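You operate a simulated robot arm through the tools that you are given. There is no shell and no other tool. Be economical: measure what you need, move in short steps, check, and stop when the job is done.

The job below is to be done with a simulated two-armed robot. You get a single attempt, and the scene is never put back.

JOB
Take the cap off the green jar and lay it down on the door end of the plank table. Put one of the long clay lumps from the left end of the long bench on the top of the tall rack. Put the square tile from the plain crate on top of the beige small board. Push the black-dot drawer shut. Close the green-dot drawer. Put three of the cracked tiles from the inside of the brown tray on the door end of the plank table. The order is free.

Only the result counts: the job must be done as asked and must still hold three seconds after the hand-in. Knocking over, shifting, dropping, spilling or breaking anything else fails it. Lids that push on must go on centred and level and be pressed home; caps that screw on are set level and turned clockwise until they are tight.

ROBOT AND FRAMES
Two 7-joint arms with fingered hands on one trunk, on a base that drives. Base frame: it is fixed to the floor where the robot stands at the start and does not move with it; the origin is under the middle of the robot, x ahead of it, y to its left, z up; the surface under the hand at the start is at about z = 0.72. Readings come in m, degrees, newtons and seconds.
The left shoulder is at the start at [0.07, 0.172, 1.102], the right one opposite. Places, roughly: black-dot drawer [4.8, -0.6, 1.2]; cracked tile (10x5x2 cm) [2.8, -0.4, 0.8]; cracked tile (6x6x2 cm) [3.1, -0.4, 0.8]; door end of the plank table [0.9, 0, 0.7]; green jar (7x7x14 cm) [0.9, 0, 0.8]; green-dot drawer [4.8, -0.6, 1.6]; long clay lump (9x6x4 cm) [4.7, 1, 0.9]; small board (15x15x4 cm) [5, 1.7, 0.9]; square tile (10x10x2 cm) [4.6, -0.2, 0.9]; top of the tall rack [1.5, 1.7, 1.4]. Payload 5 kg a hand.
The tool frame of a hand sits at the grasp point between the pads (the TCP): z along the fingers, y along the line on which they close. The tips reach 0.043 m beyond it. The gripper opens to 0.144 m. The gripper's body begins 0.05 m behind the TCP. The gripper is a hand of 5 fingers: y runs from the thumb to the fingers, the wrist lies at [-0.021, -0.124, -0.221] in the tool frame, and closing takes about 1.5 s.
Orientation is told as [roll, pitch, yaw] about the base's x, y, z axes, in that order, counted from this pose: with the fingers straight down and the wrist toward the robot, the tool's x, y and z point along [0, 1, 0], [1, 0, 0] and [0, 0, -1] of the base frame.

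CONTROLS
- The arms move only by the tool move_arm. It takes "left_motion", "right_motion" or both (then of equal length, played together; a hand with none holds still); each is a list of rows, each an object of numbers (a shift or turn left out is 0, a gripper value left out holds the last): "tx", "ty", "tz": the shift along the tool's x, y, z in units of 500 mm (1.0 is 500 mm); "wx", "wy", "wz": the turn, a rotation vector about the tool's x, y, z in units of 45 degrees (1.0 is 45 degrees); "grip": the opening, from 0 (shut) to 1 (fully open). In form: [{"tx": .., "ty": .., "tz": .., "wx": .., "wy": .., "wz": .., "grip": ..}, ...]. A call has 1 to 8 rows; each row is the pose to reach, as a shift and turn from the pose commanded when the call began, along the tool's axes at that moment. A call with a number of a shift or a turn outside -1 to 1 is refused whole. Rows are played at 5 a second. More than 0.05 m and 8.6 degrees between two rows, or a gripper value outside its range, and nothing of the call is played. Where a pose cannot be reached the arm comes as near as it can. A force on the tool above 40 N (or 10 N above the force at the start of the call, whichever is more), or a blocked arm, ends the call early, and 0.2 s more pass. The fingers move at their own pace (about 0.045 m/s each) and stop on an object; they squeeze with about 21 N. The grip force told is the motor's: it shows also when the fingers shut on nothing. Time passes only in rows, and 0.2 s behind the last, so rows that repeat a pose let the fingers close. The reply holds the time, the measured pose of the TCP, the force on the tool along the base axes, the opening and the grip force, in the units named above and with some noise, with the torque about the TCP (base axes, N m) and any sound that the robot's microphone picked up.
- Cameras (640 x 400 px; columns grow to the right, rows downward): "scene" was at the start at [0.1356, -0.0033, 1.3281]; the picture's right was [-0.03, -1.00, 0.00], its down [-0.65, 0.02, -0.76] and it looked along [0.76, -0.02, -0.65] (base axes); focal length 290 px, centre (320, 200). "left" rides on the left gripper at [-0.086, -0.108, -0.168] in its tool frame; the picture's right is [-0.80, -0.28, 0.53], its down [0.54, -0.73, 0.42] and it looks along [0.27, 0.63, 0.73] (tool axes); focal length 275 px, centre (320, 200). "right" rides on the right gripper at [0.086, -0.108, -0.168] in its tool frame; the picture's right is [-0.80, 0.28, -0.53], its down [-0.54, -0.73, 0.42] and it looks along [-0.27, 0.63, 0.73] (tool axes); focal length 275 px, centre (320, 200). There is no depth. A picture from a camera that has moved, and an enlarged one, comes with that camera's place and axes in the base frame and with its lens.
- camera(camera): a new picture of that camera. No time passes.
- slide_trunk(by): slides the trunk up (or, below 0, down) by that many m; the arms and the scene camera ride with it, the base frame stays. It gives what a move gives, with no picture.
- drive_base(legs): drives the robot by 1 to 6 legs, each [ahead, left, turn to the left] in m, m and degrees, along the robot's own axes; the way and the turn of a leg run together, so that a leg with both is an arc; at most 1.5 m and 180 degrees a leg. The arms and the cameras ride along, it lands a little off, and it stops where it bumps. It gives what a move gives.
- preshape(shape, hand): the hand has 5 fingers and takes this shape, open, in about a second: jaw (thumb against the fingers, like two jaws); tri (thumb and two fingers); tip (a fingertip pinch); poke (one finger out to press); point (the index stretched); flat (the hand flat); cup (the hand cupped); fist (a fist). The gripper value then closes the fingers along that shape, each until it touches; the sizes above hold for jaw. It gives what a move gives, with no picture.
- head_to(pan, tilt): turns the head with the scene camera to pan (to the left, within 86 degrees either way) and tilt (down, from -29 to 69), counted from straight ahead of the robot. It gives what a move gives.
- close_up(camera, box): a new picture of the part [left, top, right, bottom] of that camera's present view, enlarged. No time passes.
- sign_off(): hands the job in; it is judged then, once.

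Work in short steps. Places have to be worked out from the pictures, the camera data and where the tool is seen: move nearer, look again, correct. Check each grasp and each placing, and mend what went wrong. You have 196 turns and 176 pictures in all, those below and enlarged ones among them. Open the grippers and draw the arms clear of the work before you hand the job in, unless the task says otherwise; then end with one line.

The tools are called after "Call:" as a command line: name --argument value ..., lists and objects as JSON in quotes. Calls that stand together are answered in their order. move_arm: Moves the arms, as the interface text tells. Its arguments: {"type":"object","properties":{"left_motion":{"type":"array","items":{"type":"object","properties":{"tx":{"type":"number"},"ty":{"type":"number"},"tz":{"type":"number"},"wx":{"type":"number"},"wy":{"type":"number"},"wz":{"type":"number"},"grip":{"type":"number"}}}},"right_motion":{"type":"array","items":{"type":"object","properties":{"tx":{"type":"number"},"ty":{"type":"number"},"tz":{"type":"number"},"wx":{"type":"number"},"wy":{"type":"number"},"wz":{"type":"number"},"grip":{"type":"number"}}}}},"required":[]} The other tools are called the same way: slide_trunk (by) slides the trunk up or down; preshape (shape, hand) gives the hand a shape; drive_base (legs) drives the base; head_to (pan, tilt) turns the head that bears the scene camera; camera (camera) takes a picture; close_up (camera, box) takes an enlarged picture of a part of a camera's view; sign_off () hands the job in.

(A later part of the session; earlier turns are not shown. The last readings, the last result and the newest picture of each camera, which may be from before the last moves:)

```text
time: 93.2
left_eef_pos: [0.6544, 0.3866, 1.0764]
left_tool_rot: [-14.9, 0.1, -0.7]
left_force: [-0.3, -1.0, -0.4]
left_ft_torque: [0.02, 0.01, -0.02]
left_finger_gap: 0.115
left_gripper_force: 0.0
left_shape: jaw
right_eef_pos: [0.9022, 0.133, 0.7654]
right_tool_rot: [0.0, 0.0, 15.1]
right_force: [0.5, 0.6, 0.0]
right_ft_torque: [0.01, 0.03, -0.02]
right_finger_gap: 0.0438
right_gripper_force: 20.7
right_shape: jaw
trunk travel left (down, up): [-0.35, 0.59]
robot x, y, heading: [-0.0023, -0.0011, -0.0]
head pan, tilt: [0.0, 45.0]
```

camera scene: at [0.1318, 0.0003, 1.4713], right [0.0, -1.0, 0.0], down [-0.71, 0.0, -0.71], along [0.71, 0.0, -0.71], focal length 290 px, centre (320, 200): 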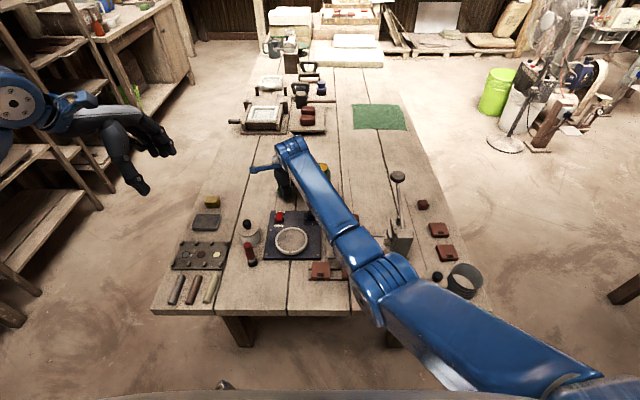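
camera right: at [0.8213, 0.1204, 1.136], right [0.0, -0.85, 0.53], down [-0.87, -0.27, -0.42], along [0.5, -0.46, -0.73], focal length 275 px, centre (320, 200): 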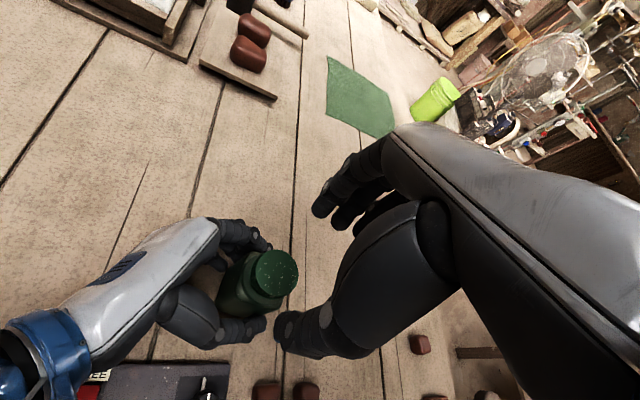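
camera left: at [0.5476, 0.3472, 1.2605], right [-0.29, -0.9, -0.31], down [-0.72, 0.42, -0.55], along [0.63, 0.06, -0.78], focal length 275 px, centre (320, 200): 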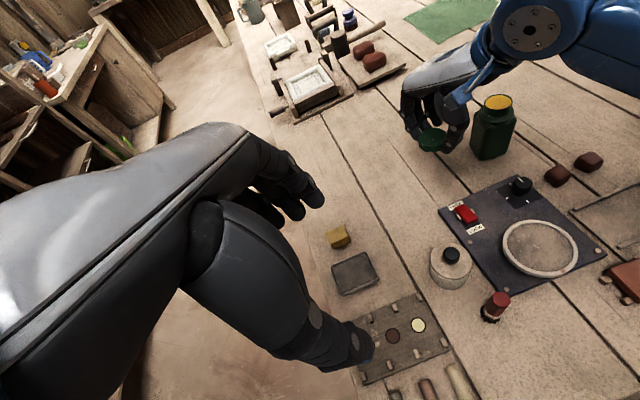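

Call:
move_arm --right_motion '[{"tz": 0.004}, {"tz": 0.008}]'

Call:
camera --camera "right"

```text
time: 93.8
left_eef_pos: [0.6543, 0.3866, 1.0788]
left_tool_rot: [-14.8, 0.0, -0.7]
left_force: [-0.4, 0.3, 0.5]
left_ft_torque: [0.01, -0.01, 0.0]
left_finger_gap: 0.1148
left_gripper_force: 0.1
left_shape: jaw
right_eef_pos: [0.9019, 0.1326, 0.7639]
right_tool_rot: [-0.1, -0.3, 15.2]
right_force: [-0.6, -1.8, 13.0]
right_ft_torque: [-0.05, 0.27, -0.02]
right_finger_gap: 0.0442
right_gripper_force: 20.9
right_shape: jaw
trunk travel left (down, up): [-0.35, 0.59]
robot x, y, heading: [-0.0018, 0.0008, 0.1]
head pan, tilt: [0.0, 45.0]
```

```text
91 pictures are left
camera right: at [0.7739, 0.1878, 0.933], right [0.48, -0.7, 0.54], down [-0.56, -0.71, -0.43], along [0.68, -0.09, -0.73], focal length 275 px, centre (320, 200)
```

right: 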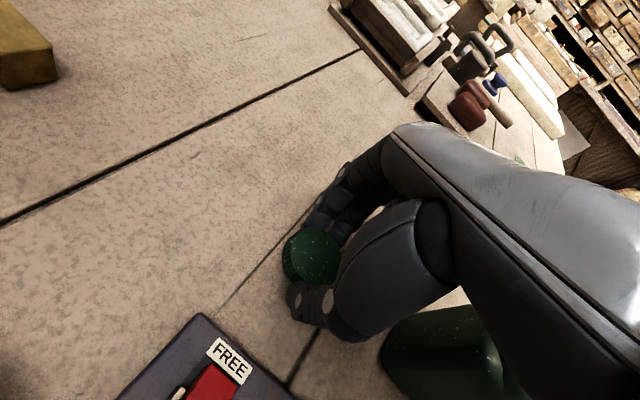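

Contact at 13 N. I open and lift straight up.

Call:
move_arm --right_motion '[{"tz": -0.003, "grip": 0.6}, {"tz": -0.003}, {"tz": -0.003}, {"tz": -0.04}, {"tz": -0.12}, {"tz": -0.21}, {"tz": -0.3}, {"tz": -0.39}]'

Call:
camera --camera "right"

```text
time: 95.6
left_eef_pos: [0.655, 0.387, 1.0776]
left_tool_rot: [-14.9, 0.0, -0.7]
left_force: [0.3, -0.3, 0.2]
left_ft_torque: [0.02, -0.02, 0.01]
left_finger_gap: 0.1148
left_gripper_force: 0.1
left_shape: jaw
right_eef_pos: [0.9013, 0.1318, 0.9563]
right_tool_rot: [-0.1, 0.2, 15.1]
right_force: [-0.8, -0.2, -0.9]
right_ft_torque: [0.03, 0.02, -0.02]
right_finger_gap: 0.0863
right_gripper_force: 0.1
right_shape: jaw
trunk travel left (down, up): [-0.35, 0.59]
robot x, y, heading: [0.0021, -0.0028, 0.3]
head pan, tilt: [0.0, 45.0]
```

```text
90 pictures are left
camera right: at [0.7738, 0.1869, 1.1259], right [0.48, -0.69, 0.53], down [-0.56, -0.71, -0.42], along [0.67, -0.1, -0.73], focal length 275 px, centre (320, 200)
```

right: 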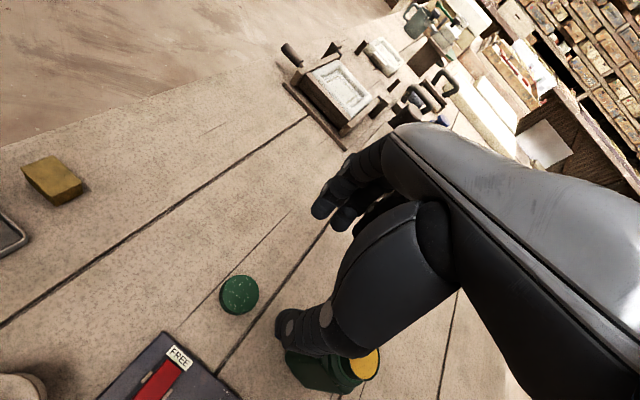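

The cap lies flat on the table near [0.90, 0.13]. Next come the tiles at the table's far end; I raise and draw in the right arm.

Call:
move_arm --right_motion '[{"tz": -0.09}, {"tx": -0.03, "ty": -0.04, "tz": -0.17}, {"tx": -0.09, "ty": -0.11, "tz": -0.2, "wz": 0.05}, {"tx": -0.15, "ty": -0.18, "tz": -0.22, "wz": 0.1}, {"tx": -0.21, "ty": -0.25, "tz": -0.24, "wz": 0.15}, {"tx": -0.27, "ty": -0.32, "tz": -0.26, "wz": 0.2}, {"tx": -0.33, "ty": -0.39, "tz": -0.28, "wz": 0.25}, {"tx": -0.39, "ty": -0.46, "tz": -0.3, "wz": 0.33}]'

Call:
drive_base --legs '[[-0.35, 0, 0]]'

Call:
head_to --pan -70 --tilt 30

Call:
camera --camera "scene"

```text
time: 97.6
left_eef_pos: [0.6558, 0.3867, 1.0757]
left_tool_rot: [-14.9, -0.1, -0.8]
left_force: [0.0, 0.0, -0.3]
left_ft_torque: [-0.03, 0.0, 0.01]
left_finger_gap: 0.1148
left_gripper_force: 0.1
left_shape: jaw
right_eef_pos: [0.7385, -0.171, 1.0926]
right_tool_rot: [-4.6, -0.2, -3.5]
right_force: [0.2, 0.8, 0.4]
right_ft_torque: [-0.03, 0.0, 0.04]
right_finger_gap: 0.0864
right_gripper_force: 0.1
right_shape: jaw
right hand out of reach, approached as far as the arm can: row 8
trunk travel left (down, up): [-0.35, 0.59]
robot x, y, heading: [-0.0037, -0.0016, 0.4]
head pan, tilt: [0.0, 45.0]
stopped in row 8 (right hand): the arm was blocked; the commanded pose is now the measured one
```

```text
time: 99.9
left_eef_pos: [0.3091, 0.3863, 1.0767]
left_tool_rot: [-14.9, 0.0, -0.6]
left_force: [-0.6, -0.2, 0.4]
left_ft_torque: [0.02, -0.02, -0.01]
left_finger_gap: 0.1149
left_gripper_force: 0.0
left_shape: jaw
right_eef_pos: [0.3942, -0.1697, 1.0927]
right_tool_rot: [-4.5, -0.2, -3.2]
right_force: [-0.9, 0.2, 0.2]
right_ft_torque: [-0.02, -0.02, 0.02]
right_finger_gap: 0.0861
right_gripper_force: 0.0
right_shape: jaw
trunk travel left (down, up): [-0.35, 0.59]
robot x, y, heading: [-0.3462, 0.0014, 0.3]
head pan, tilt: [0.0, 45.0]
```

```text
time: 101.3
left_eef_pos: [0.3095, 0.3861, 1.0766]
left_tool_rot: [-14.9, 0.0, -0.6]
left_force: [0.1, -0.3, -0.3]
left_ft_torque: [-0.01, -0.02, 0.0]
left_finger_gap: 0.1152
left_gripper_force: 0.0
left_shape: jaw
right_eef_pos: [0.3949, -0.1705, 1.0921]
right_tool_rot: [-4.5, -0.2, -3.2]
right_force: [0.1, 0.9, -0.1]
right_ft_torque: [-0.04, 0.0, 0.0]
right_finger_gap: 0.0862
right_gripper_force: 0.1
right_shape: jaw
trunk travel left (down, up): [-0.35, 0.59]
robot x, y, heading: [-0.3441, -0.0044, 0.1]
head pan, tilt: [-70.0, 30.0]
```

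```text
89 pictures are left
camera scene: at [-0.2635, -0.0865, 1.4939], right [-0.94, -0.35, 0.0], down [-0.17, 0.47, -0.87], along [0.3, -0.81, -0.5], focal length 290 px, centre (320, 200)
```

scene: 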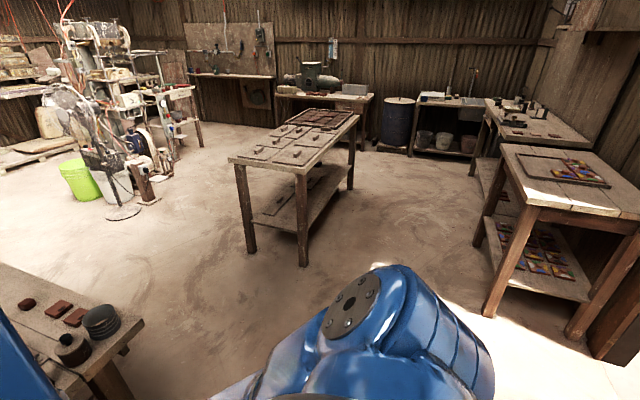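

The way on the right is free, about a metre wide. I drive right 1.03 m, then ahead along the table.

Call:
drive_base --legs '[[0, -1.03, 0], [1.5, 0, 0], [1.1, 0, 0]]'

Call:
head_to --pan 15 --tilt 35

Call:
camera --camera "scene"

```text
time: 119.1
left_eef_pos: [2.9357, -0.5894, 1.0778]
left_tool_rot: [-14.9, 0.0, 1.7]
left_force: [-0.1, -0.7, -0.9]
left_ft_torque: [-0.02, 0.05, -0.02]
left_finger_gap: 0.1153
left_gripper_force: 0.1
left_shape: jaw
right_eef_pos: [3.0447, -1.1423, 1.0915]
right_tool_rot: [-4.6, -0.2, -0.9]
right_force: [0.1, 1.3, 0.5]
right_ft_torque: [0.02, 0.01, -0.02]
right_finger_gap: 0.0862
right_gripper_force: 0.0
right_shape: jaw
trunk travel left (down, up): [-0.35, 0.59]
robot x, y, heading: [2.2972, -1.0067, 2.9]
head pan, tilt: [-70.0, 30.0]
```

```text
time: 120.7
left_eef_pos: [2.9363, -0.5896, 1.0763]
left_tool_rot: [-14.9, 0.0, 1.7]
left_force: [0.2, -0.6, -0.3]
left_ft_torque: [-0.01, 0.02, 0.03]
left_finger_gap: 0.1151
left_gripper_force: 0.1
left_shape: jaw
right_eef_pos: [3.0448, -1.1414, 1.0919]
right_tool_rot: [-4.6, -0.2, -0.9]
right_force: [-0.4, 0.2, 0.6]
right_ft_torque: [0.0, 0.03, 0.01]
right_finger_gap: 0.0862
right_gripper_force: 0.0
right_shape: jaw
trunk travel left (down, up): [-0.35, 0.59]
robot x, y, heading: [2.2992, -1.0052, 2.5]
head pan, tilt: [15.0, 35.0]
```

```text
88 pictures are left
camera scene: at [2.4316, -0.9748, 1.4861], right [0.3, -0.95, 0.0], down [-0.55, -0.17, -0.82], along [0.78, 0.25, -0.57], focal length 290 px, centre (320, 200)
```

scene: 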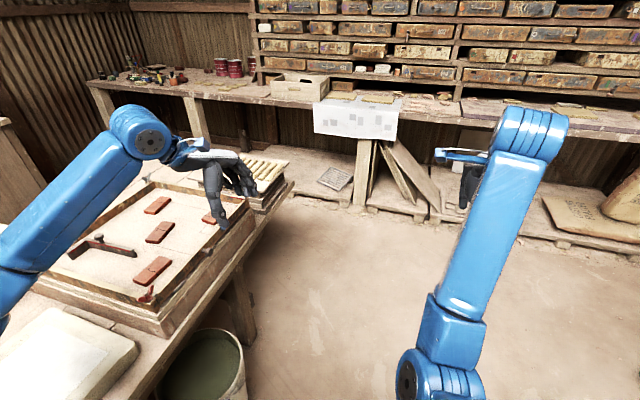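

The tray stands at the table's far end with several red tiles. I drive to about [2.95, −1.0] and turn to face it.

Call:
drive_base --legs '[[0.66, -0.02, 0], [0, 0, 87.3]]'

Call:
head_to --pan 0 --tilt 40

Call:
camera --camera "scene"

Call:
close_up --camera "scene" --box '[180, 120, 460, 295]'

```text
time: 128.1
left_eef_pos: [2.5857, -0.3307, 1.0776]
left_tool_rot: [-14.9, -0.1, 87.8]
left_force: [0.0, 0.4, 0.0]
left_ft_torque: [-0.02, 0.0, -0.01]
left_finger_gap: 0.115
left_gripper_force: 0.0
left_shape: jaw
right_eef_pos: [3.1433, -0.2612, 1.0921]
right_tool_rot: [-4.5, -0.2, 85.2]
right_force: [-0.2, -0.2, 0.3]
right_ft_torque: [0.01, 0.0, 0.01]
right_finger_gap: 0.086
right_gripper_force: 0.0
right_shape: jaw
trunk travel left (down, up): [-0.35, 0.59]
robot x, y, heading: [2.9557, -1.0011, 88.8]
head pan, tilt: [15.0, 35.0]
```

```text
time: 128.8
left_eef_pos: [2.5856, -0.3317, 1.0776]
left_tool_rot: [-15.0, -0.1, 87.8]
left_force: [-0.3, -0.2, 0.3]
left_ft_torque: [-0.01, -0.01, 0.03]
left_finger_gap: 0.1151
left_gripper_force: 0.0
left_shape: jaw
right_eef_pos: [3.145, -0.2605, 1.0923]
right_tool_rot: [-4.7, -0.3, 85.2]
right_force: [0.9, -0.1, 0.6]
right_ft_torque: [0.02, -0.01, 0.02]
right_finger_gap: 0.086
right_gripper_force: 0.2
right_shape: jaw
trunk travel left (down, up): [-0.35, 0.59]
robot x, y, heading: [2.9563, -0.9998, 88.7]
head pan, tilt: [0.0, 40.0]
```

```text
87 pictures are left
camera scene: at [2.9592, -0.8623, 1.4786], right [1.0, -0.02, 0.0], down [-0.01, -0.64, -0.77], along [0.02, 0.77, -0.64], focal length 290 px, centre (320, 200)
```

scene: 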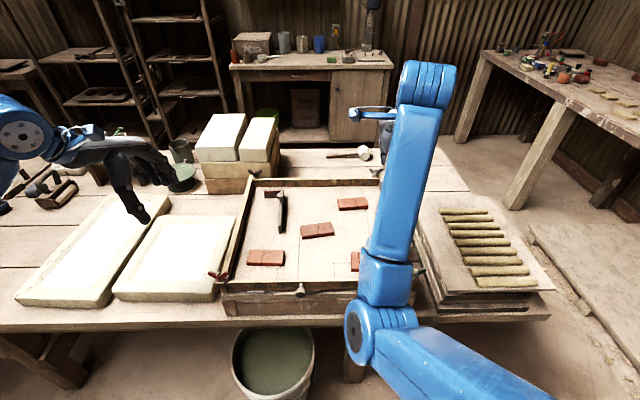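

```text
2.29 times, centred on (320, 208) of scene
camera zoom: at [2.9592, -0.8623, 1.4786], right [1.0, -0.02, 0.0], down [-0.01, -0.64, -0.77], along [0.02, 0.77, -0.64], focal length 664 px, centre (320, 183)
```

zoom: 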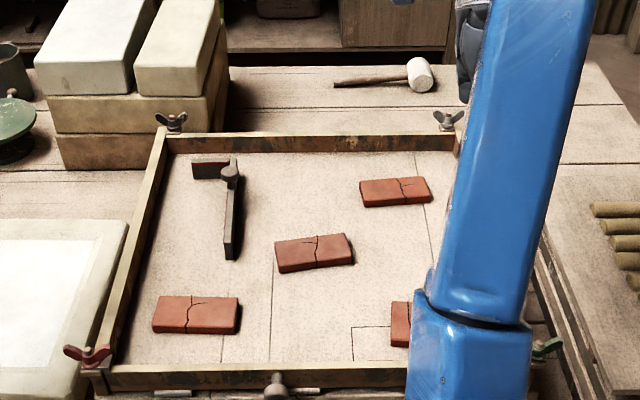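

The tray holds three long cracked tiles – at about [2.81, −0.31], [2.97, −0.20], [3.10, −0.07] – and one more hidden under the right arm. I straighten both hands first.

Call:
move_arm --left_motion '[{"wy": 0.17, "grip": 0.75}, {"wy": 0.33}]' --right_motion '[{"wy": 0.05, "grip": 0.75}, {"wy": 0.1, "wz": -0.08}]'

Call:
move_arm --left_motion '[{"tx": -0.09, "ty": 0.01, "tz": 0.03}, {"tx": -0.18, "ty": 0.02, "tz": 0.06}, {"tx": -0.27, "ty": 0.03, "tz": 0.09}, {"tx": -0.36, "ty": 0.04, "tz": 0.11}, {"tx": -0.454, "ty": 0.05, "tz": 0.13}]'

Call:
camera --camera "left"

Call:
camera --camera "right"

Call:
camera --camera "scene"

```text
time: 129.4
left_eef_pos: [2.5882, -0.3316, 1.0771]
left_tool_rot: [0.1, 0.1, 87.9]
left_force: [0.5, 0.5, 0.0]
left_ft_torque: [-0.02, 0.05, -0.03]
left_finger_gap: 0.1081
left_gripper_force: 0.1
left_shape: jaw
right_eef_pos: [3.1672, -0.2603, 1.0885]
right_tool_rot: [-1.9, 0.0, 87.6]
right_force: [1.0, -0.3, 0.0]
right_ft_torque: [-0.01, 0.05, 0.01]
right_finger_gap: 0.1079
right_gripper_force: 0.0
right_shape: jaw
trunk travel left (down, up): [-0.35, 0.59]
robot x, y, heading: [2.9555, -0.9995, 88.6]
head pan, tilt: [0.0, 40.0]
```

```text
time: 130.6
left_eef_pos: [2.8171, -0.3162, 1.0132]
left_tool_rot: [0.1, 0.1, 87.9]
left_force: [0.1, 0.2, -0.3]
left_ft_torque: [-0.01, 0.04, 0.0]
left_finger_gap: 0.1086
left_gripper_force: 0.0
left_shape: jaw
right_eef_pos: [3.1671, -0.2582, 1.0921]
right_tool_rot: [-1.6, -0.3, 87.5]
right_force: [0.7, 0.0, -0.2]
right_ft_torque: [-0.02, 0.03, 0.02]
right_finger_gap: 0.1077
right_gripper_force: 0.0
right_shape: jaw
trunk travel left (down, up): [-0.35, 0.59]
robot x, y, heading: [2.9568, -0.9968, 88.7]
head pan, tilt: [0.0, 40.0]
```

```text
85 pictures are left
camera left: at [2.9006, -0.4288, 1.1804], right [0.78, -0.31, -0.54], down [-0.57, -0.71, -0.42], along [-0.25, 0.64, -0.73], focal length 275 px, centre (320, 200)
```

left: 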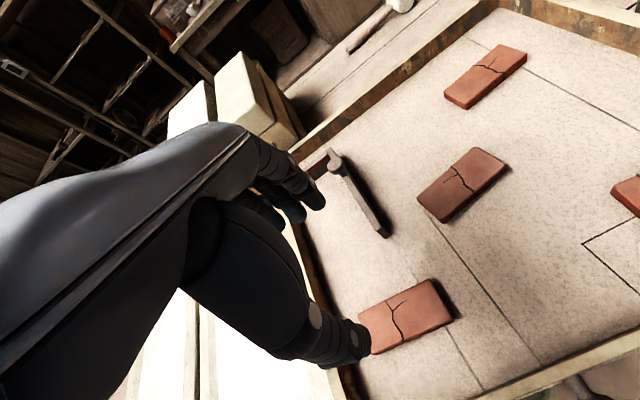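

```text
84 pictures are left
camera right: at [3.0714, -0.364, 1.258], right [0.79, 0.25, 0.56], down [0.52, -0.75, -0.41], along [0.32, 0.62, -0.72], focal length 275 px, centre (320, 200)
```

right: 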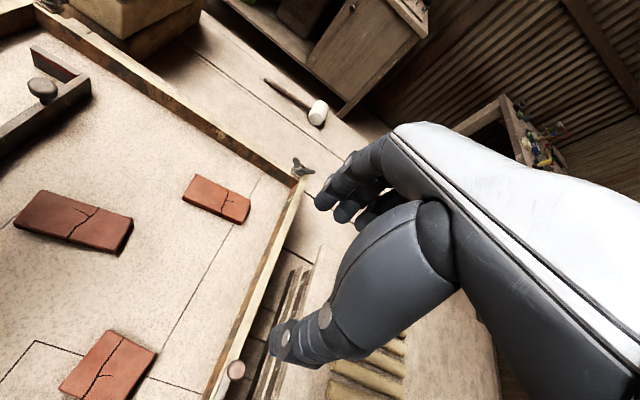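

```text
83 pictures are left
camera scene: at [2.9613, -0.8617, 1.4786], right [1.0, -0.02, 0.0], down [-0.01, -0.64, -0.77], along [0.02, 0.77, -0.64], focal length 290 px, centre (320, 200)
```

scene: 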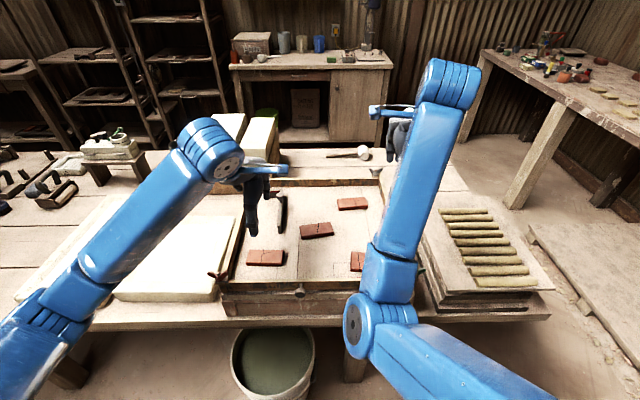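

Triangulating gives the tile tops at z ≈ 0.854 and tile A at [2.824, −0.354], turned −6°. I lower the left hand over A, stopping just above.

Call:
move_arm --left_motion '[{"tx": -0.005, "ty": -0.025, "tz": 0.05, "wz": 0.05, "grip": 0.6}, {"tx": -0.015, "ty": -0.075, "tz": 0.12, "wz": 0.09}, {"tx": -0.015, "ty": -0.075, "tz": 0.18, "wz": 0.09}]'

Call:
close_up --camera "left" --box '[240, 200, 500, 400]'

Call:
close_up --camera "scene" --box '[180, 180, 380, 305]'

```text
time: 131.4
left_eef_pos: [2.8206, -0.3527, 0.9221]
left_tool_rot: [0.0, 0.0, 83.8]
left_force: [0.0, 0.9, 0.0]
left_ft_torque: [-0.02, -0.03, -0.02]
left_finger_gap: 0.0866
left_gripper_force: 0.0
left_shape: jaw
right_eef_pos: [3.1667, -0.2597, 1.0927]
right_tool_rot: [-1.5, -0.3, 87.3]
right_force: [-0.1, 0.0, -0.6]
right_ft_torque: [-0.05, -0.01, -0.04]
right_finger_gap: 0.1079
right_gripper_force: 0.0
right_shape: jaw
trunk travel left (down, up): [-0.35, 0.59]
robot x, y, heading: [2.9542, -0.9966, 88.8]
head pan, tilt: [0.0, 40.0]
```

```text
2.00 times, centred on (370, 300) of left
camera zoom: at [2.8952, -0.4715, 1.0899], right [0.76, -0.37, -0.53], down [-0.62, -0.66, -0.42], along [-0.2, 0.65, -0.73], focal length 551 px, centre (220, 0)
```

zoom: 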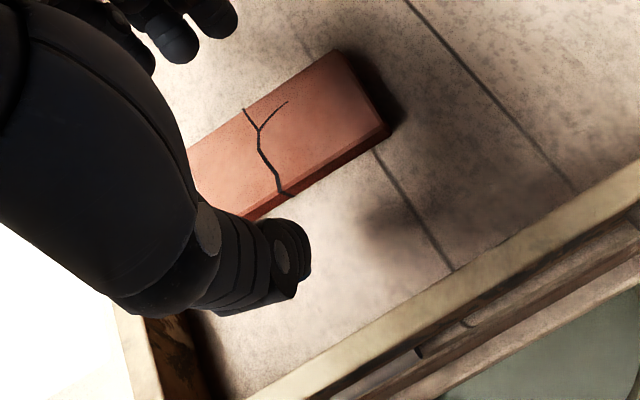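

```text
3.20 times, centred on (280, 242) of scene
camera zoom: at [2.9591, -0.8616, 1.4786], right [1.0, -0.02, 0.0], down [-0.01, -0.64, -0.77], along [0.02, 0.77, -0.64], focal length 929 px, centre (448, 64)
```

zoom: 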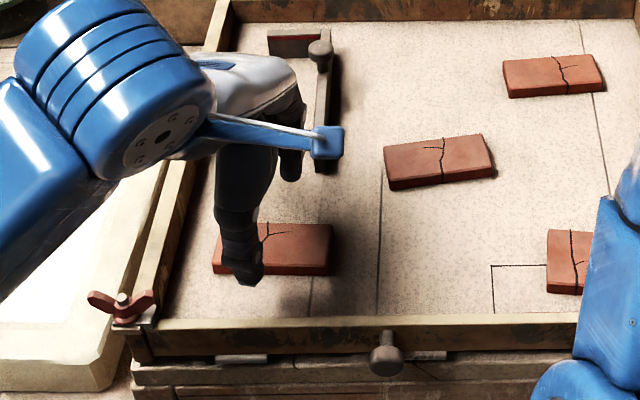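

Well aligned. I go down to z = 0.881 and close.

Call:
move_arm --left_motion '[{"ty": -0.004, "tz": 0.03}, {"ty": -0.005, "tz": 0.06}, {"ty": -0.005, "tz": 0.08}, {"ty": -0.005, "tz": 0.08, "grip": 0.1}, {"ty": -0.005, "tz": 0.08}, {"ty": -0.005, "tz": 0.08}, {"ty": -0.005, "tz": 0.08}, {"ty": -0.005, "tz": 0.08}]'

Call:
close_up --camera "left" --box '[240, 200, 500, 400]'

```text
time: 133.2
left_eef_pos: [2.8204, -0.3552, 0.887]
left_tool_rot: [0.1, -0.3, 83.8]
left_force: [1.3, 5.4, 26.8]
left_ft_torque: [0.94, -0.43, 0.03]
left_finger_gap: 0.0474
left_gripper_force: 21.0
left_shape: jaw
right_eef_pos: [3.1654, -0.2609, 1.0942]
right_tool_rot: [-1.7, -0.5, 87.4]
right_force: [0.5, 0.0, -0.3]
right_ft_torque: [-0.03, 0.01, 0.0]
right_finger_gap: 0.1074
right_gripper_force: 0.0
right_shape: jaw
trunk travel left (down, up): [-0.35, 0.59]
robot x, y, heading: [2.9573, -0.9995, 88.9]
head pan, tilt: [0.0, 40.0]
```

```text
2.00 times, centred on (370, 300) of left
camera zoom: at [2.8954, -0.4746, 1.0527], right [0.76, -0.37, -0.53], down [-0.62, -0.66, -0.43], along [-0.2, 0.66, -0.73], focal length 551 px, centre (220, 0)
```

zoom: 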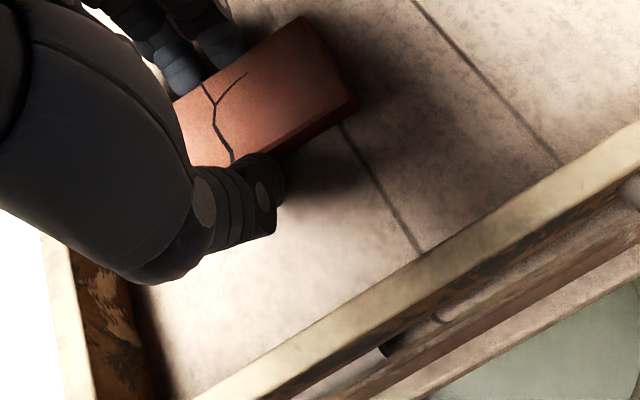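

Tile A is gripped (gap 0.047 m); the tips rest on the tray floor at z ≈ 0.844. I lift it.

Call:
move_arm --left_motion '[{"tz": -0.06}, {"tz": -0.14}, {"tz": -0.22}, {"tz": -0.3}]'

Call:
camera --camera "left"

```text
time: 134.2
left_eef_pos: [2.8213, -0.3534, 1.0339]
left_tool_rot: [0.1, 0.1, 83.8]
left_force: [0.7, 0.0, -2.3]
left_ft_torque: [0.02, 0.01, 0.03]
left_finger_gap: 0.0461
left_gripper_force: 20.9
left_shape: jaw
right_eef_pos: [3.167, -0.2596, 1.0937]
right_tool_rot: [-1.5, -0.3, 87.4]
right_force: [-0.7, -0.7, 0.2]
right_ft_torque: [0.03, 0.04, -0.02]
right_finger_gap: 0.1078
right_gripper_force: 0.0
right_shape: jaw
trunk travel left (down, up): [-0.35, 0.59]
robot x, y, heading: [2.9575, -0.9981, 89.0]
head pan, tilt: [0.0, 40.0]
```

```text
79 pictures are left
camera left: at [2.8967, -0.4718, 1.2011], right [0.76, -0.37, -0.53], down [-0.62, -0.66, -0.42], along [-0.2, 0.65, -0.73], focal length 275 px, centre (320, 200)
```

left: 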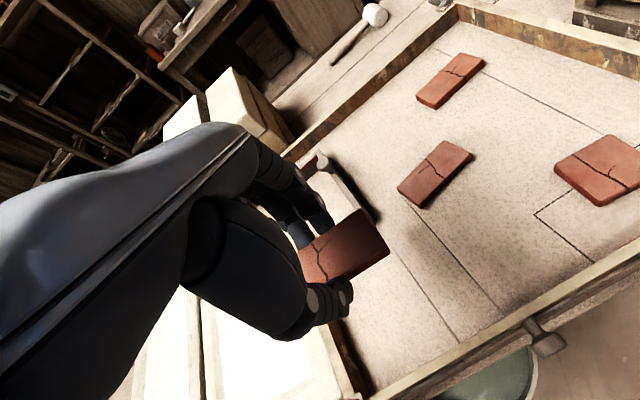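

Tile A hangs securely. Now the right hand goes to tile C at about [3.081, −0.139], turned +5°.

Call:
move_arm --right_motion '[{"tx": 0.037, "ty": 0.047, "tz": 0.057, "wz": -0.04, "wy": 0.03, "grip": 0.6}, {"tx": 0.073, "ty": 0.094, "tz": 0.114, "wz": -0.08, "wy": 0.03}, {"tx": 0.11, "ty": 0.14, "tz": 0.172, "wz": -0.12, "wy": 0.03}, {"tx": 0.146, "ty": 0.187, "tz": 0.229, "wz": -0.17, "wy": 0.03}, {"tx": 0.183, "ty": 0.234, "tz": 0.3, "wz": -0.17, "wy": 0.03}]'

Call:
close_up --camera "right" --box '[140, 180, 420, 380]'

```text
time: 135.4
left_eef_pos: [2.8211, -0.3526, 1.0324]
left_tool_rot: [0.0, 0.2, 83.8]
left_force: [-1.0, 1.0, -1.3]
left_ft_torque: [-0.01, -0.04, -0.02]
left_finger_gap: 0.0464
left_gripper_force: 21.1
left_shape: jaw
right_eef_pos: [3.0547, -0.145, 0.9425]
right_tool_rot: [1.1, -0.3, 96.5]
right_force: [0.3, 0.5, 0.4]
right_ft_torque: [-0.01, -0.02, 0.03]
right_finger_gap: 0.0868
right_gripper_force: 0.1
right_shape: jaw
trunk travel left (down, up): [-0.35, 0.59]
robot x, y, heading: [2.956, -0.9952, 88.6]
head pan, tilt: [0.0, 40.0]
```

```text
2.00 times, centred on (280, 280) of right
camera zoom: at [2.9852, -0.2616, 1.1125], right [0.77, 0.37, 0.52], down [0.61, -0.66, -0.44], along [0.18, 0.65, -0.73], focal length 551 px, centre (400, 40)
```

zoom: 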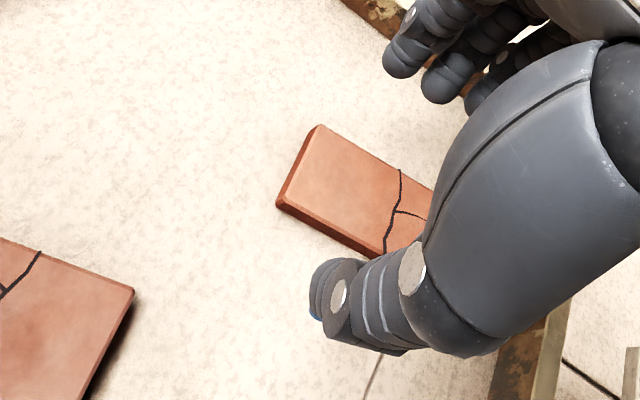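

The hand is 2.7 cm short of the tile's centre along x; I correct, go down to z ≈ 0.89 and close.

Call:
move_arm --right_motion '[{"tx": -0.03, "ty": 0.003, "tz": 0.02, "wy": -0.02}, {"tx": -0.055, "ty": 0.006, "tz": 0.06, "wy": -0.02}, {"tx": -0.055, "ty": 0.006, "tz": 0.1, "wy": -0.02}, {"tx": -0.055, "ty": 0.006, "tz": 0.104, "wy": -0.02, "grip": 0.1}, {"tx": -0.055, "ty": 0.006, "tz": 0.104, "wy": -0.02}, {"tx": -0.055, "ty": 0.006, "tz": 0.104, "wy": -0.02}, {"tx": -0.055, "ty": 0.006, "tz": 0.104, "wy": -0.02}, {"tx": -0.055, "ty": 0.006, "tz": 0.104, "wy": -0.02}]'

Call:
close_up --camera "right" --box '[140, 180, 420, 380]'

```text
time: 137.2
left_eef_pos: [2.8213, -0.3527, 1.033]
left_tool_rot: [0.0, 0.0, 83.9]
left_force: [-0.2, 0.9, -1.0]
left_ft_torque: [0.01, 0.01, 0.0]
left_finger_gap: 0.0459
left_gripper_force: 20.5
left_shape: jaw
right_eef_pos: [3.0825, -0.1375, 0.8886]
right_tool_rot: [0.4, -0.2, 96.5]
right_force: [0.5, 0.1, 0.1]
right_ft_torque: [0.02, -0.02, -0.03]
right_finger_gap: 0.041
right_gripper_force: 21.5
right_shape: jaw
trunk travel left (down, up): [-0.35, 0.59]
robot x, y, heading: [2.9543, -0.9952, 88.8]
head pan, tilt: [0.0, 40.0]
```

```text
2.00 times, centred on (280, 280) of right
camera zoom: at [3.0091, -0.255, 1.0575], right [0.76, 0.37, 0.53], down [0.62, -0.66, -0.43], along [0.19, 0.65, -0.73], focal length 551 px, centre (400, 40)
```

zoom: 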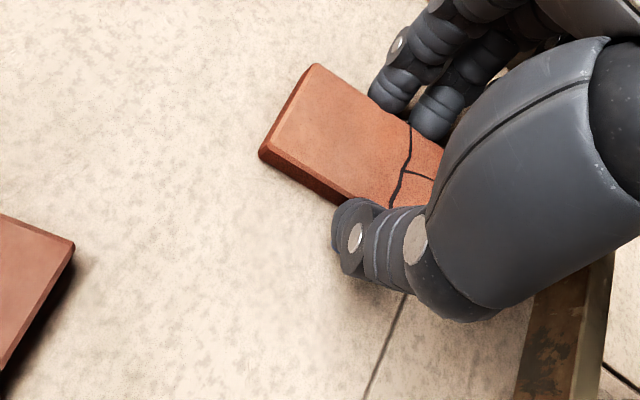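

Tile C is gripped (gap 0.041 m). I lift it to 1.05 m and check.

Call:
move_arm --right_motion '[{"tz": -0.06}, {"tz": -0.14}, {"tz": -0.22}, {"tz": -0.3}, {"ty": -0.05, "tz": -0.34}, {"ty": -0.12, "tz": -0.34}, {"ty": -0.2, "tz": -0.34}]'

Call:
camera --camera "right"

```text
time: 138.8
left_eef_pos: [2.8213, -0.3546, 1.0353]
left_tool_rot: [0.0, 0.0, 83.7]
left_force: [0.2, -0.9, -1.3]
left_ft_torque: [0.02, 0.0, 0.01]
left_finger_gap: 0.046
left_gripper_force: 20.8
left_shape: jaw
right_eef_pos: [3.0944, -0.237, 1.0596]
right_tool_rot: [0.4, -0.3, 96.5]
right_force: [0.1, -0.5, -0.4]
right_ft_torque: [0.04, 0.01, -0.02]
right_finger_gap: 0.0414
right_gripper_force: 21.0
right_shape: jaw
trunk travel left (down, up): [-0.35, 0.59]
robot x, y, heading: [2.9559, -0.9998, 88.8]
head pan, tilt: [0.0, 40.0]
```

```text
76 pictures are left
camera right: at [3.0225, -0.3555, 1.2286], right [0.76, 0.37, 0.53], down [0.62, -0.66, -0.43], along [0.19, 0.66, -0.73], focal length 275 px, centre (320, 200)
```

right: 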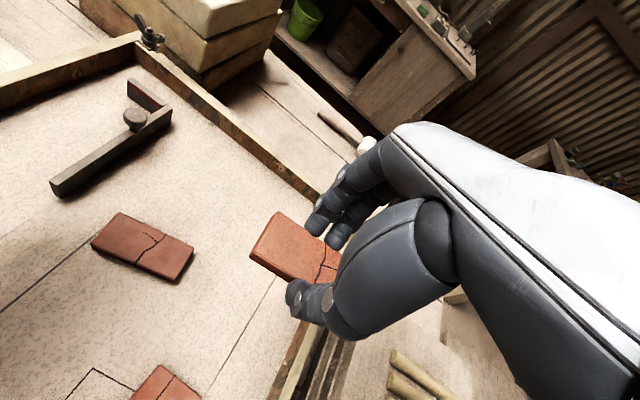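

Both tiles are held. I back off 0.1 m and strafe left along the table to x ≈ 0.95, keeping the tiles above everything.

Call:
drive_base --legs '[[-0.1, 0, 1.2], [0, 1.4, 0], [0, 0.6, 0]]'

Call:
camera --camera "scene"

```text
time: 149.5
left_eef_pos: [0.8077, -0.4561, 1.0335]
left_tool_rot: [0.0, 0.0, 85.2]
left_force: [-0.3, -0.8, -0.5]
left_ft_torque: [-0.01, -0.02, 0.02]
left_finger_gap: 0.0462
left_gripper_force: 21.4
left_shape: jaw
right_eef_pos: [1.0774, -0.3314, 1.0588]
right_tool_rot: [0.4, -0.2, 97.9]
right_force: [-0.2, 0.2, -0.7]
right_ft_torque: [0.0, -0.02, 0.01]
right_finger_gap: 0.0412
right_gripper_force: 21.1
right_shape: jaw
trunk travel left (down, up): [-0.35, 0.59]
robot x, y, heading: [0.9574, -1.0959, 90.1]
head pan, tilt: [0.0, 40.0]
```

```text
75 pictures are left
camera scene: at [0.9573, -0.9605, 1.4786], right [1.0, 0.0, 0.0], down [0.0, -0.64, -0.77], along [0.0, 0.77, -0.64], focal length 290 px, centre (320, 200)
```

scene: 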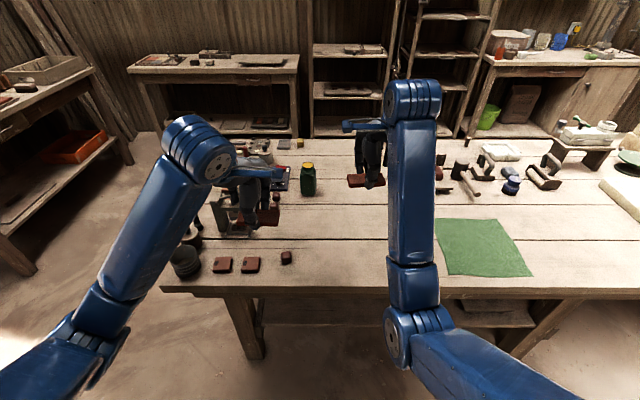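

There is free table right of the jar. I bring the left tile over [0.955, −0.26] and the right tile over [1.10, −0.20].

Call:
move_arm --left_motion '[{"tx": -0.05, "ty": 0.08}, {"tx": -0.1, "ty": 0.16}, {"tx": -0.15, "ty": 0.24}, {"tx": -0.2, "ty": 0.32}, {"tx": -0.25, "ty": 0.39, "tz": 0.03}, {"tx": -0.26, "ty": 0.415, "tz": 0.11}, {"tx": -0.26, "ty": 0.415, "tz": 0.2}, {"tx": -0.26, "ty": 0.415, "tz": 0.29}]' --right_motion '[{"tx": -0.02, "ty": 0.06}, {"tx": -0.04, "ty": 0.12}, {"tx": -0.06, "ty": 0.18}, {"tx": -0.081, "ty": 0.253, "tz": 0.03}, {"tx": -0.081, "ty": 0.253, "tz": 0.1}, {"tx": -0.081, "ty": 0.253, "tz": 0.18}, {"tx": -0.081, "ty": 0.253, "tz": 0.26}, {"tx": -0.081, "ty": 0.253, "tz": 0.34}]'

Call:
camera --camera "scene"

Call:
camera --camera "right"

```text
time: 151.3
left_eef_pos: [0.9533, -0.2591, 0.8917]
left_tool_rot: [-0.1, 0.0, 85.2]
left_force: [1.1, 0.5, -0.2]
left_ft_torque: [-0.03, 0.02, 0.0]
left_finger_gap: 0.046
left_gripper_force: 21.1
left_shape: jaw
right_eef_pos: [1.1002, -0.1986, 0.8872]
right_tool_rot: [0.5, -0.2, 97.8]
right_force: [0.9, -0.1, -0.2]
right_ft_torque: [-0.05, 0.0, 0.02]
right_finger_gap: 0.041
right_gripper_force: 20.3
right_shape: jaw
trunk travel left (down, up): [-0.35, 0.59]
robot x, y, heading: [0.9547, -1.0941, 89.8]
head pan, tilt: [0.0, 40.0]
```

```text
74 pictures are left
camera scene: at [0.9579, -0.9592, 1.4786], right [1.0, 0.0, 0.0], down [0.0, -0.64, -0.77], along [0.0, 0.77, -0.64], focal length 290 px, centre (320, 200)
```

scene: 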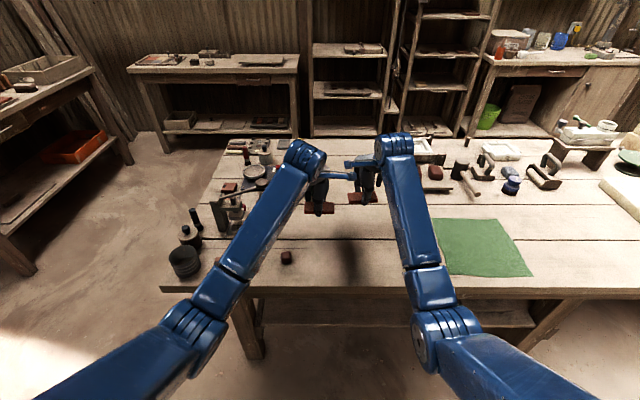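

```text
73 pictures are left
camera right: at [1.0303, -0.3178, 1.057], right [0.75, 0.39, 0.53], down [0.63, -0.64, -0.43], along [0.17, 0.66, -0.73], focal length 275 px, centre (320, 200)
```

right: 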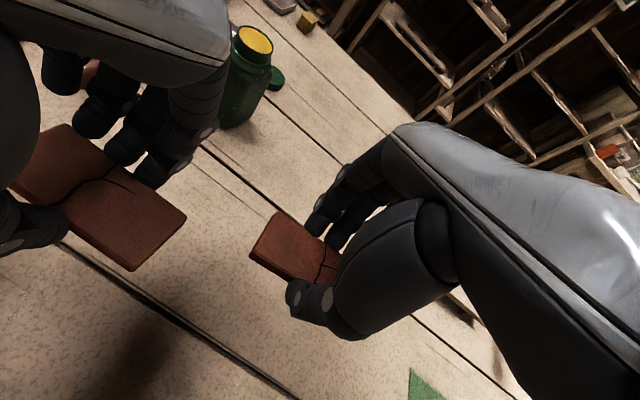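

Both tiles are above free table. I lower both, stopping near z ≈ 0.767.

Call:
move_arm --left_motion '[{"tz": 0.07}, {"tz": 0.14}, {"tz": 0.2}, {"tz": 0.235}, {"tz": 0.249}]' --right_motion '[{"tz": 0.07}, {"tz": 0.14}, {"tz": 0.19}, {"tz": 0.225}, {"tz": 0.239}]'

Call:
camera --camera "right"

```text
time: 152.5
left_eef_pos: [0.9532, -0.2599, 0.7638]
left_tool_rot: [-0.1, -0.1, 85.1]
left_force: [-0.3, 0.6, 2.0]
left_ft_torque: [0.11, -0.07, -0.02]
left_finger_gap: 0.0459
left_gripper_force: 20.5
left_shape: jaw
right_eef_pos: [1.0984, -0.1998, 0.769]
right_tool_rot: [0.3, -0.2, 97.9]
right_force: [0.7, -0.6, -1.4]
right_ft_torque: [0.03, -0.05, 0.02]
right_finger_gap: 0.041
right_gripper_force: 20.9
right_shape: jaw
trunk travel left (down, up): [-0.35, 0.59]
robot x, y, heading: [0.9554, -1.0951, 90.0]
head pan, tilt: [0.0, 40.0]
```

```text
72 pictures are left
camera right: at [1.0285, -0.3197, 0.9387], right [0.75, 0.39, 0.53], down [0.63, -0.64, -0.43], along [0.17, 0.66, -0.73], focal length 275 px, centre (320, 200)
```

right: 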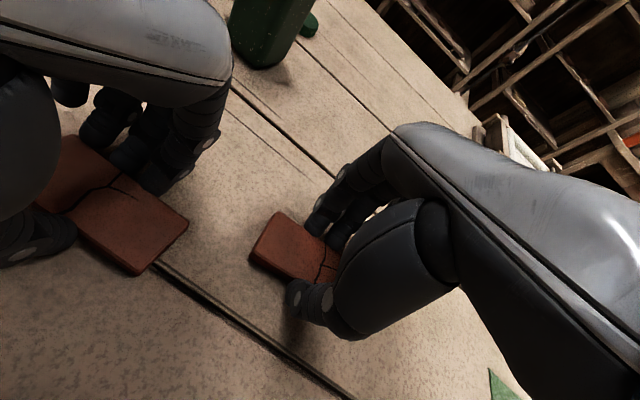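

Left touches now; the right needs about 4 mm more. I lower it, then open both and lift clear.

Call:
move_arm --right_motion '[{"tz": 0.004}, {"tz": 0.008}, {"tz": 0.011}]'

Call:
move_arm --left_motion '[{"grip": 0.55}, {"grip": 0.55}, {"grip": 0.55}, {"tz": -0.04}, {"tz": -0.13}, {"tz": -0.22}, {"tz": -0.31}, {"tz": -0.4}]' --right_motion '[{"grip": 0.55}, {"grip": 0.55}, {"grip": 0.55}, {"tz": -0.04}, {"tz": -0.13}, {"tz": -0.22}, {"tz": -0.31}, {"tz": -0.4}]'

Call:
camera --camera "right"

```text
time: 153.3
left_eef_pos: [0.9558, -0.2603, 0.7646]
left_tool_rot: [0.1, 0.1, 85.2]
left_force: [0.6, 0.6, 1.8]
left_ft_torque: [0.13, -0.09, 0.01]
left_finger_gap: 0.046
left_gripper_force: 21.2
left_shape: jaw
right_eef_pos: [1.098, -0.199, 0.7656]
right_tool_rot: [0.3, -0.3, 97.8]
right_force: [1.6, -1.2, 6.0]
right_ft_torque: [0.04, -0.06, 0.01]
right_finger_gap: 0.0412
right_gripper_force: 20.9
right_shape: jaw
trunk travel left (down, up): [-0.35, 0.59]
robot x, y, heading: [0.9585, -1.0961, 90.0]
head pan, tilt: [0.0, 40.0]
```

```text
time: 155.1
left_eef_pos: [0.9558, -0.2634, 0.9653]
left_tool_rot: [-0.1, 0.0, 85.3]
left_force: [-0.2, -0.4, -0.6]
left_ft_torque: [0.04, -0.05, 0.0]
left_finger_gap: 0.079
left_gripper_force: 0.1
left_shape: jaw
right_eef_pos: [1.1007, -0.2012, 0.9632]
right_tool_rot: [0.4, -0.1, 97.8]
right_force: [0.7, -0.5, -0.2]
right_ft_torque: [0.05, 0.01, -0.02]
right_finger_gap: 0.0788
right_gripper_force: 0.1
right_shape: jaw
trunk travel left (down, up): [-0.35, 0.59]
robot x, y, heading: [0.9565, -1.0942, 90.0]
head pan, tilt: [0.0, 40.0]
```

```text
71 pictures are left
camera right: at [1.0303, -0.3198, 1.1327], right [0.75, 0.39, 0.53], down [0.63, -0.64, -0.43], along [0.17, 0.66, -0.73], focal length 275 px, centre (320, 200)
```

right: 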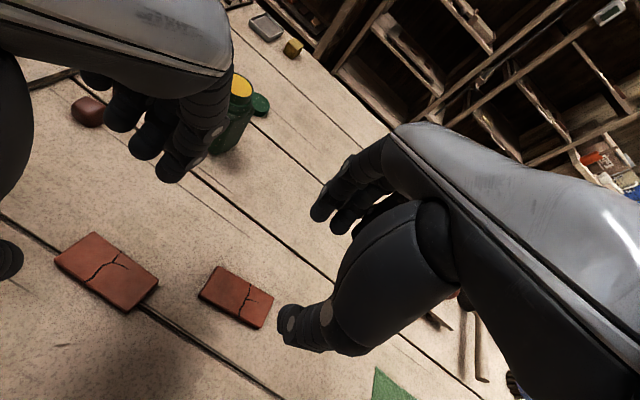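

Both tiles lie flat on the table. I raise the arms, then drive along the right side to the far bench's drawers.

Call:
move_arm --left_motion '[{"ty": -0.05, "tz": -0.08}, {"ty": -0.1, "tz": -0.16}, {"ty": -0.15, "tz": -0.24}, {"ty": -0.2, "tz": -0.3}]' --right_motion '[{"ty": -0.05, "tz": -0.08}, {"ty": -0.1, "tz": -0.16}, {"ty": -0.15, "tz": -0.24}, {"ty": -0.2, "tz": -0.3}]'

Call:
drive_base --legs '[[0, -1.5, 0], [0, -1.0, 0], [0, 0, -90], [0.3, 0, 0]]'

Call:
head_to --pan 25 --tilt 10

Call:
camera --camera "scene"

```text
time: 156.3
left_eef_pos: [0.8926, -0.3414, 1.0955]
left_tool_rot: [3.9, 0.1, 88.9]
left_force: [-0.4, 1.0, -0.7]
left_ft_torque: [-0.04, -0.06, 0.0]
left_finger_gap: 0.0792
left_gripper_force: 0.1
left_shape: jaw
left hand out of reach, approached as far as the arm can: row 4
right_eef_pos: [1.1099, -0.2987, 1.1115]
right_tool_rot: [0.4, -0.1, 97.9]
right_force: [-1.0, 0.9, -0.7]
right_ft_torque: [-0.06, -0.04, 0.04]
right_finger_gap: 0.0792
right_gripper_force: 0.0
right_shape: jaw
trunk travel left (down, up): [-0.35, 0.59]
robot x, y, heading: [0.9565, -1.0937, 89.8]
head pan, tilt: [0.0, 40.0]
stopped in row 4 (left hand): the arm was blocked; the commanded pose is now the measured one
```

```text
time: 174.2
left_eef_pos: [4.5454, -1.0243, 1.096]
left_tool_rot: [4.0, 0.2, -0.8]
left_force: [-0.8, 0.4, 0.3]
left_ft_torque: [0.01, 0.05, 0.0]
left_finger_gap: 0.0789
left_gripper_force: 0.1
left_shape: jaw
right_eef_pos: [4.5889, -1.2426, 1.1111]
right_tool_rot: [0.4, -0.1, 8.4]
right_force: [0.8, 0.0, 0.2]
right_ft_torque: [0.0, -0.01, 0.02]
right_finger_gap: 0.0789
right_gripper_force: 0.0
right_shape: jaw
trunk travel left (down, up): [-0.35, 0.59]
robot x, y, heading: [3.7939, -1.0898, 0.6]
head pan, tilt: [0.0, 40.0]
```

```text
time: 175.1
left_eef_pos: [4.5442, -1.0227, 1.0964]
left_tool_rot: [4.1, -0.1, -0.9]
left_force: [-0.6, -0.6, 0.6]
left_ft_torque: [-0.03, -0.02, -0.03]
left_finger_gap: 0.079
left_gripper_force: 0.0
left_shape: jaw
right_eef_pos: [4.5889, -1.2429, 1.1123]
right_tool_rot: [0.4, -0.2, 8.3]
right_force: [-0.4, -0.5, 0.6]
right_ft_torque: [0.01, -0.01, 0.02]
right_finger_gap: 0.0789
right_gripper_force: 0.1
right_shape: jaw
trunk travel left (down, up): [-0.35, 0.59]
robot x, y, heading: [3.7936, -1.0916, 0.4]
head pan, tilt: [25.0, 10.0]
```

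```text
70 pictures are left
camera scene: at [3.9279, -1.0524, 1.5262], right [0.43, -0.9, 0.0], down [-0.16, -0.08, -0.98], along [0.89, 0.42, -0.17], focal length 290 px, centre (320, 200)
```

scene: 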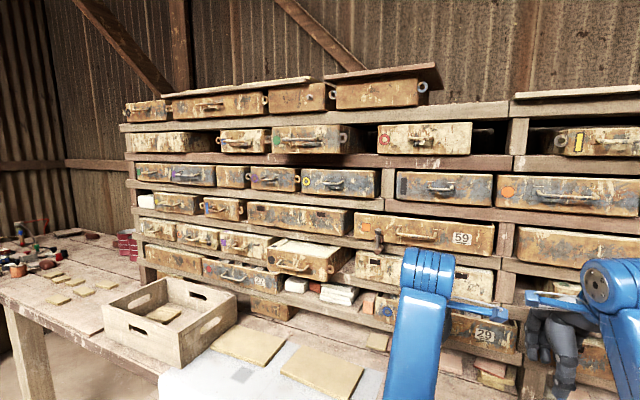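

The drawers are in view; I enlarge to find the green and black dots.

Call:
close_up --camera "scene" --box '[200, 110, 400, 190]'

Call:
close_up --camera "scene" --box '[200, 200, 400, 320]'

```text
3.20 times, centred on (300, 150) of scene
camera zoom: at [3.9279, -1.0524, 1.5262], right [0.43, -0.9, 0.0], down [-0.16, -0.08, -0.98], along [0.89, 0.42, -0.17], focal length 929 px, centre (384, 360)
```

zoom: 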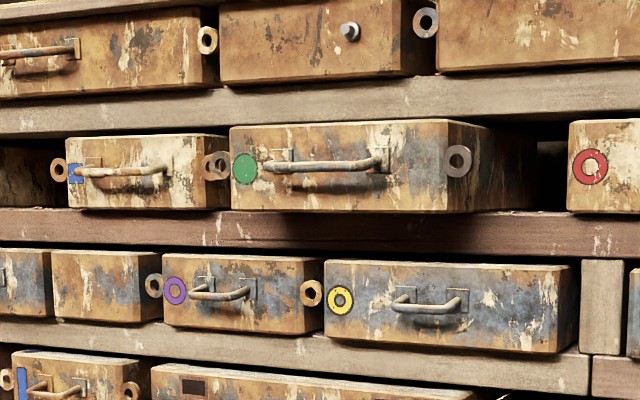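

```text
3.20 times, centred on (300, 260) of scene
camera zoom: at [3.9279, -1.0524, 1.5262], right [0.43, -0.9, 0.0], down [-0.16, -0.08, -0.98], along [0.89, 0.42, -0.17], focal length 929 px, centre (384, 8)
```

zoom: 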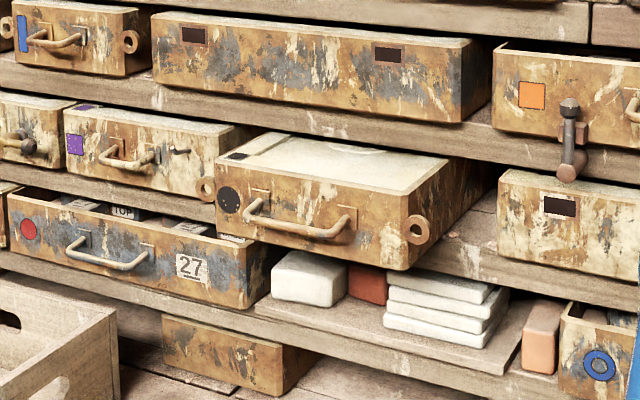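

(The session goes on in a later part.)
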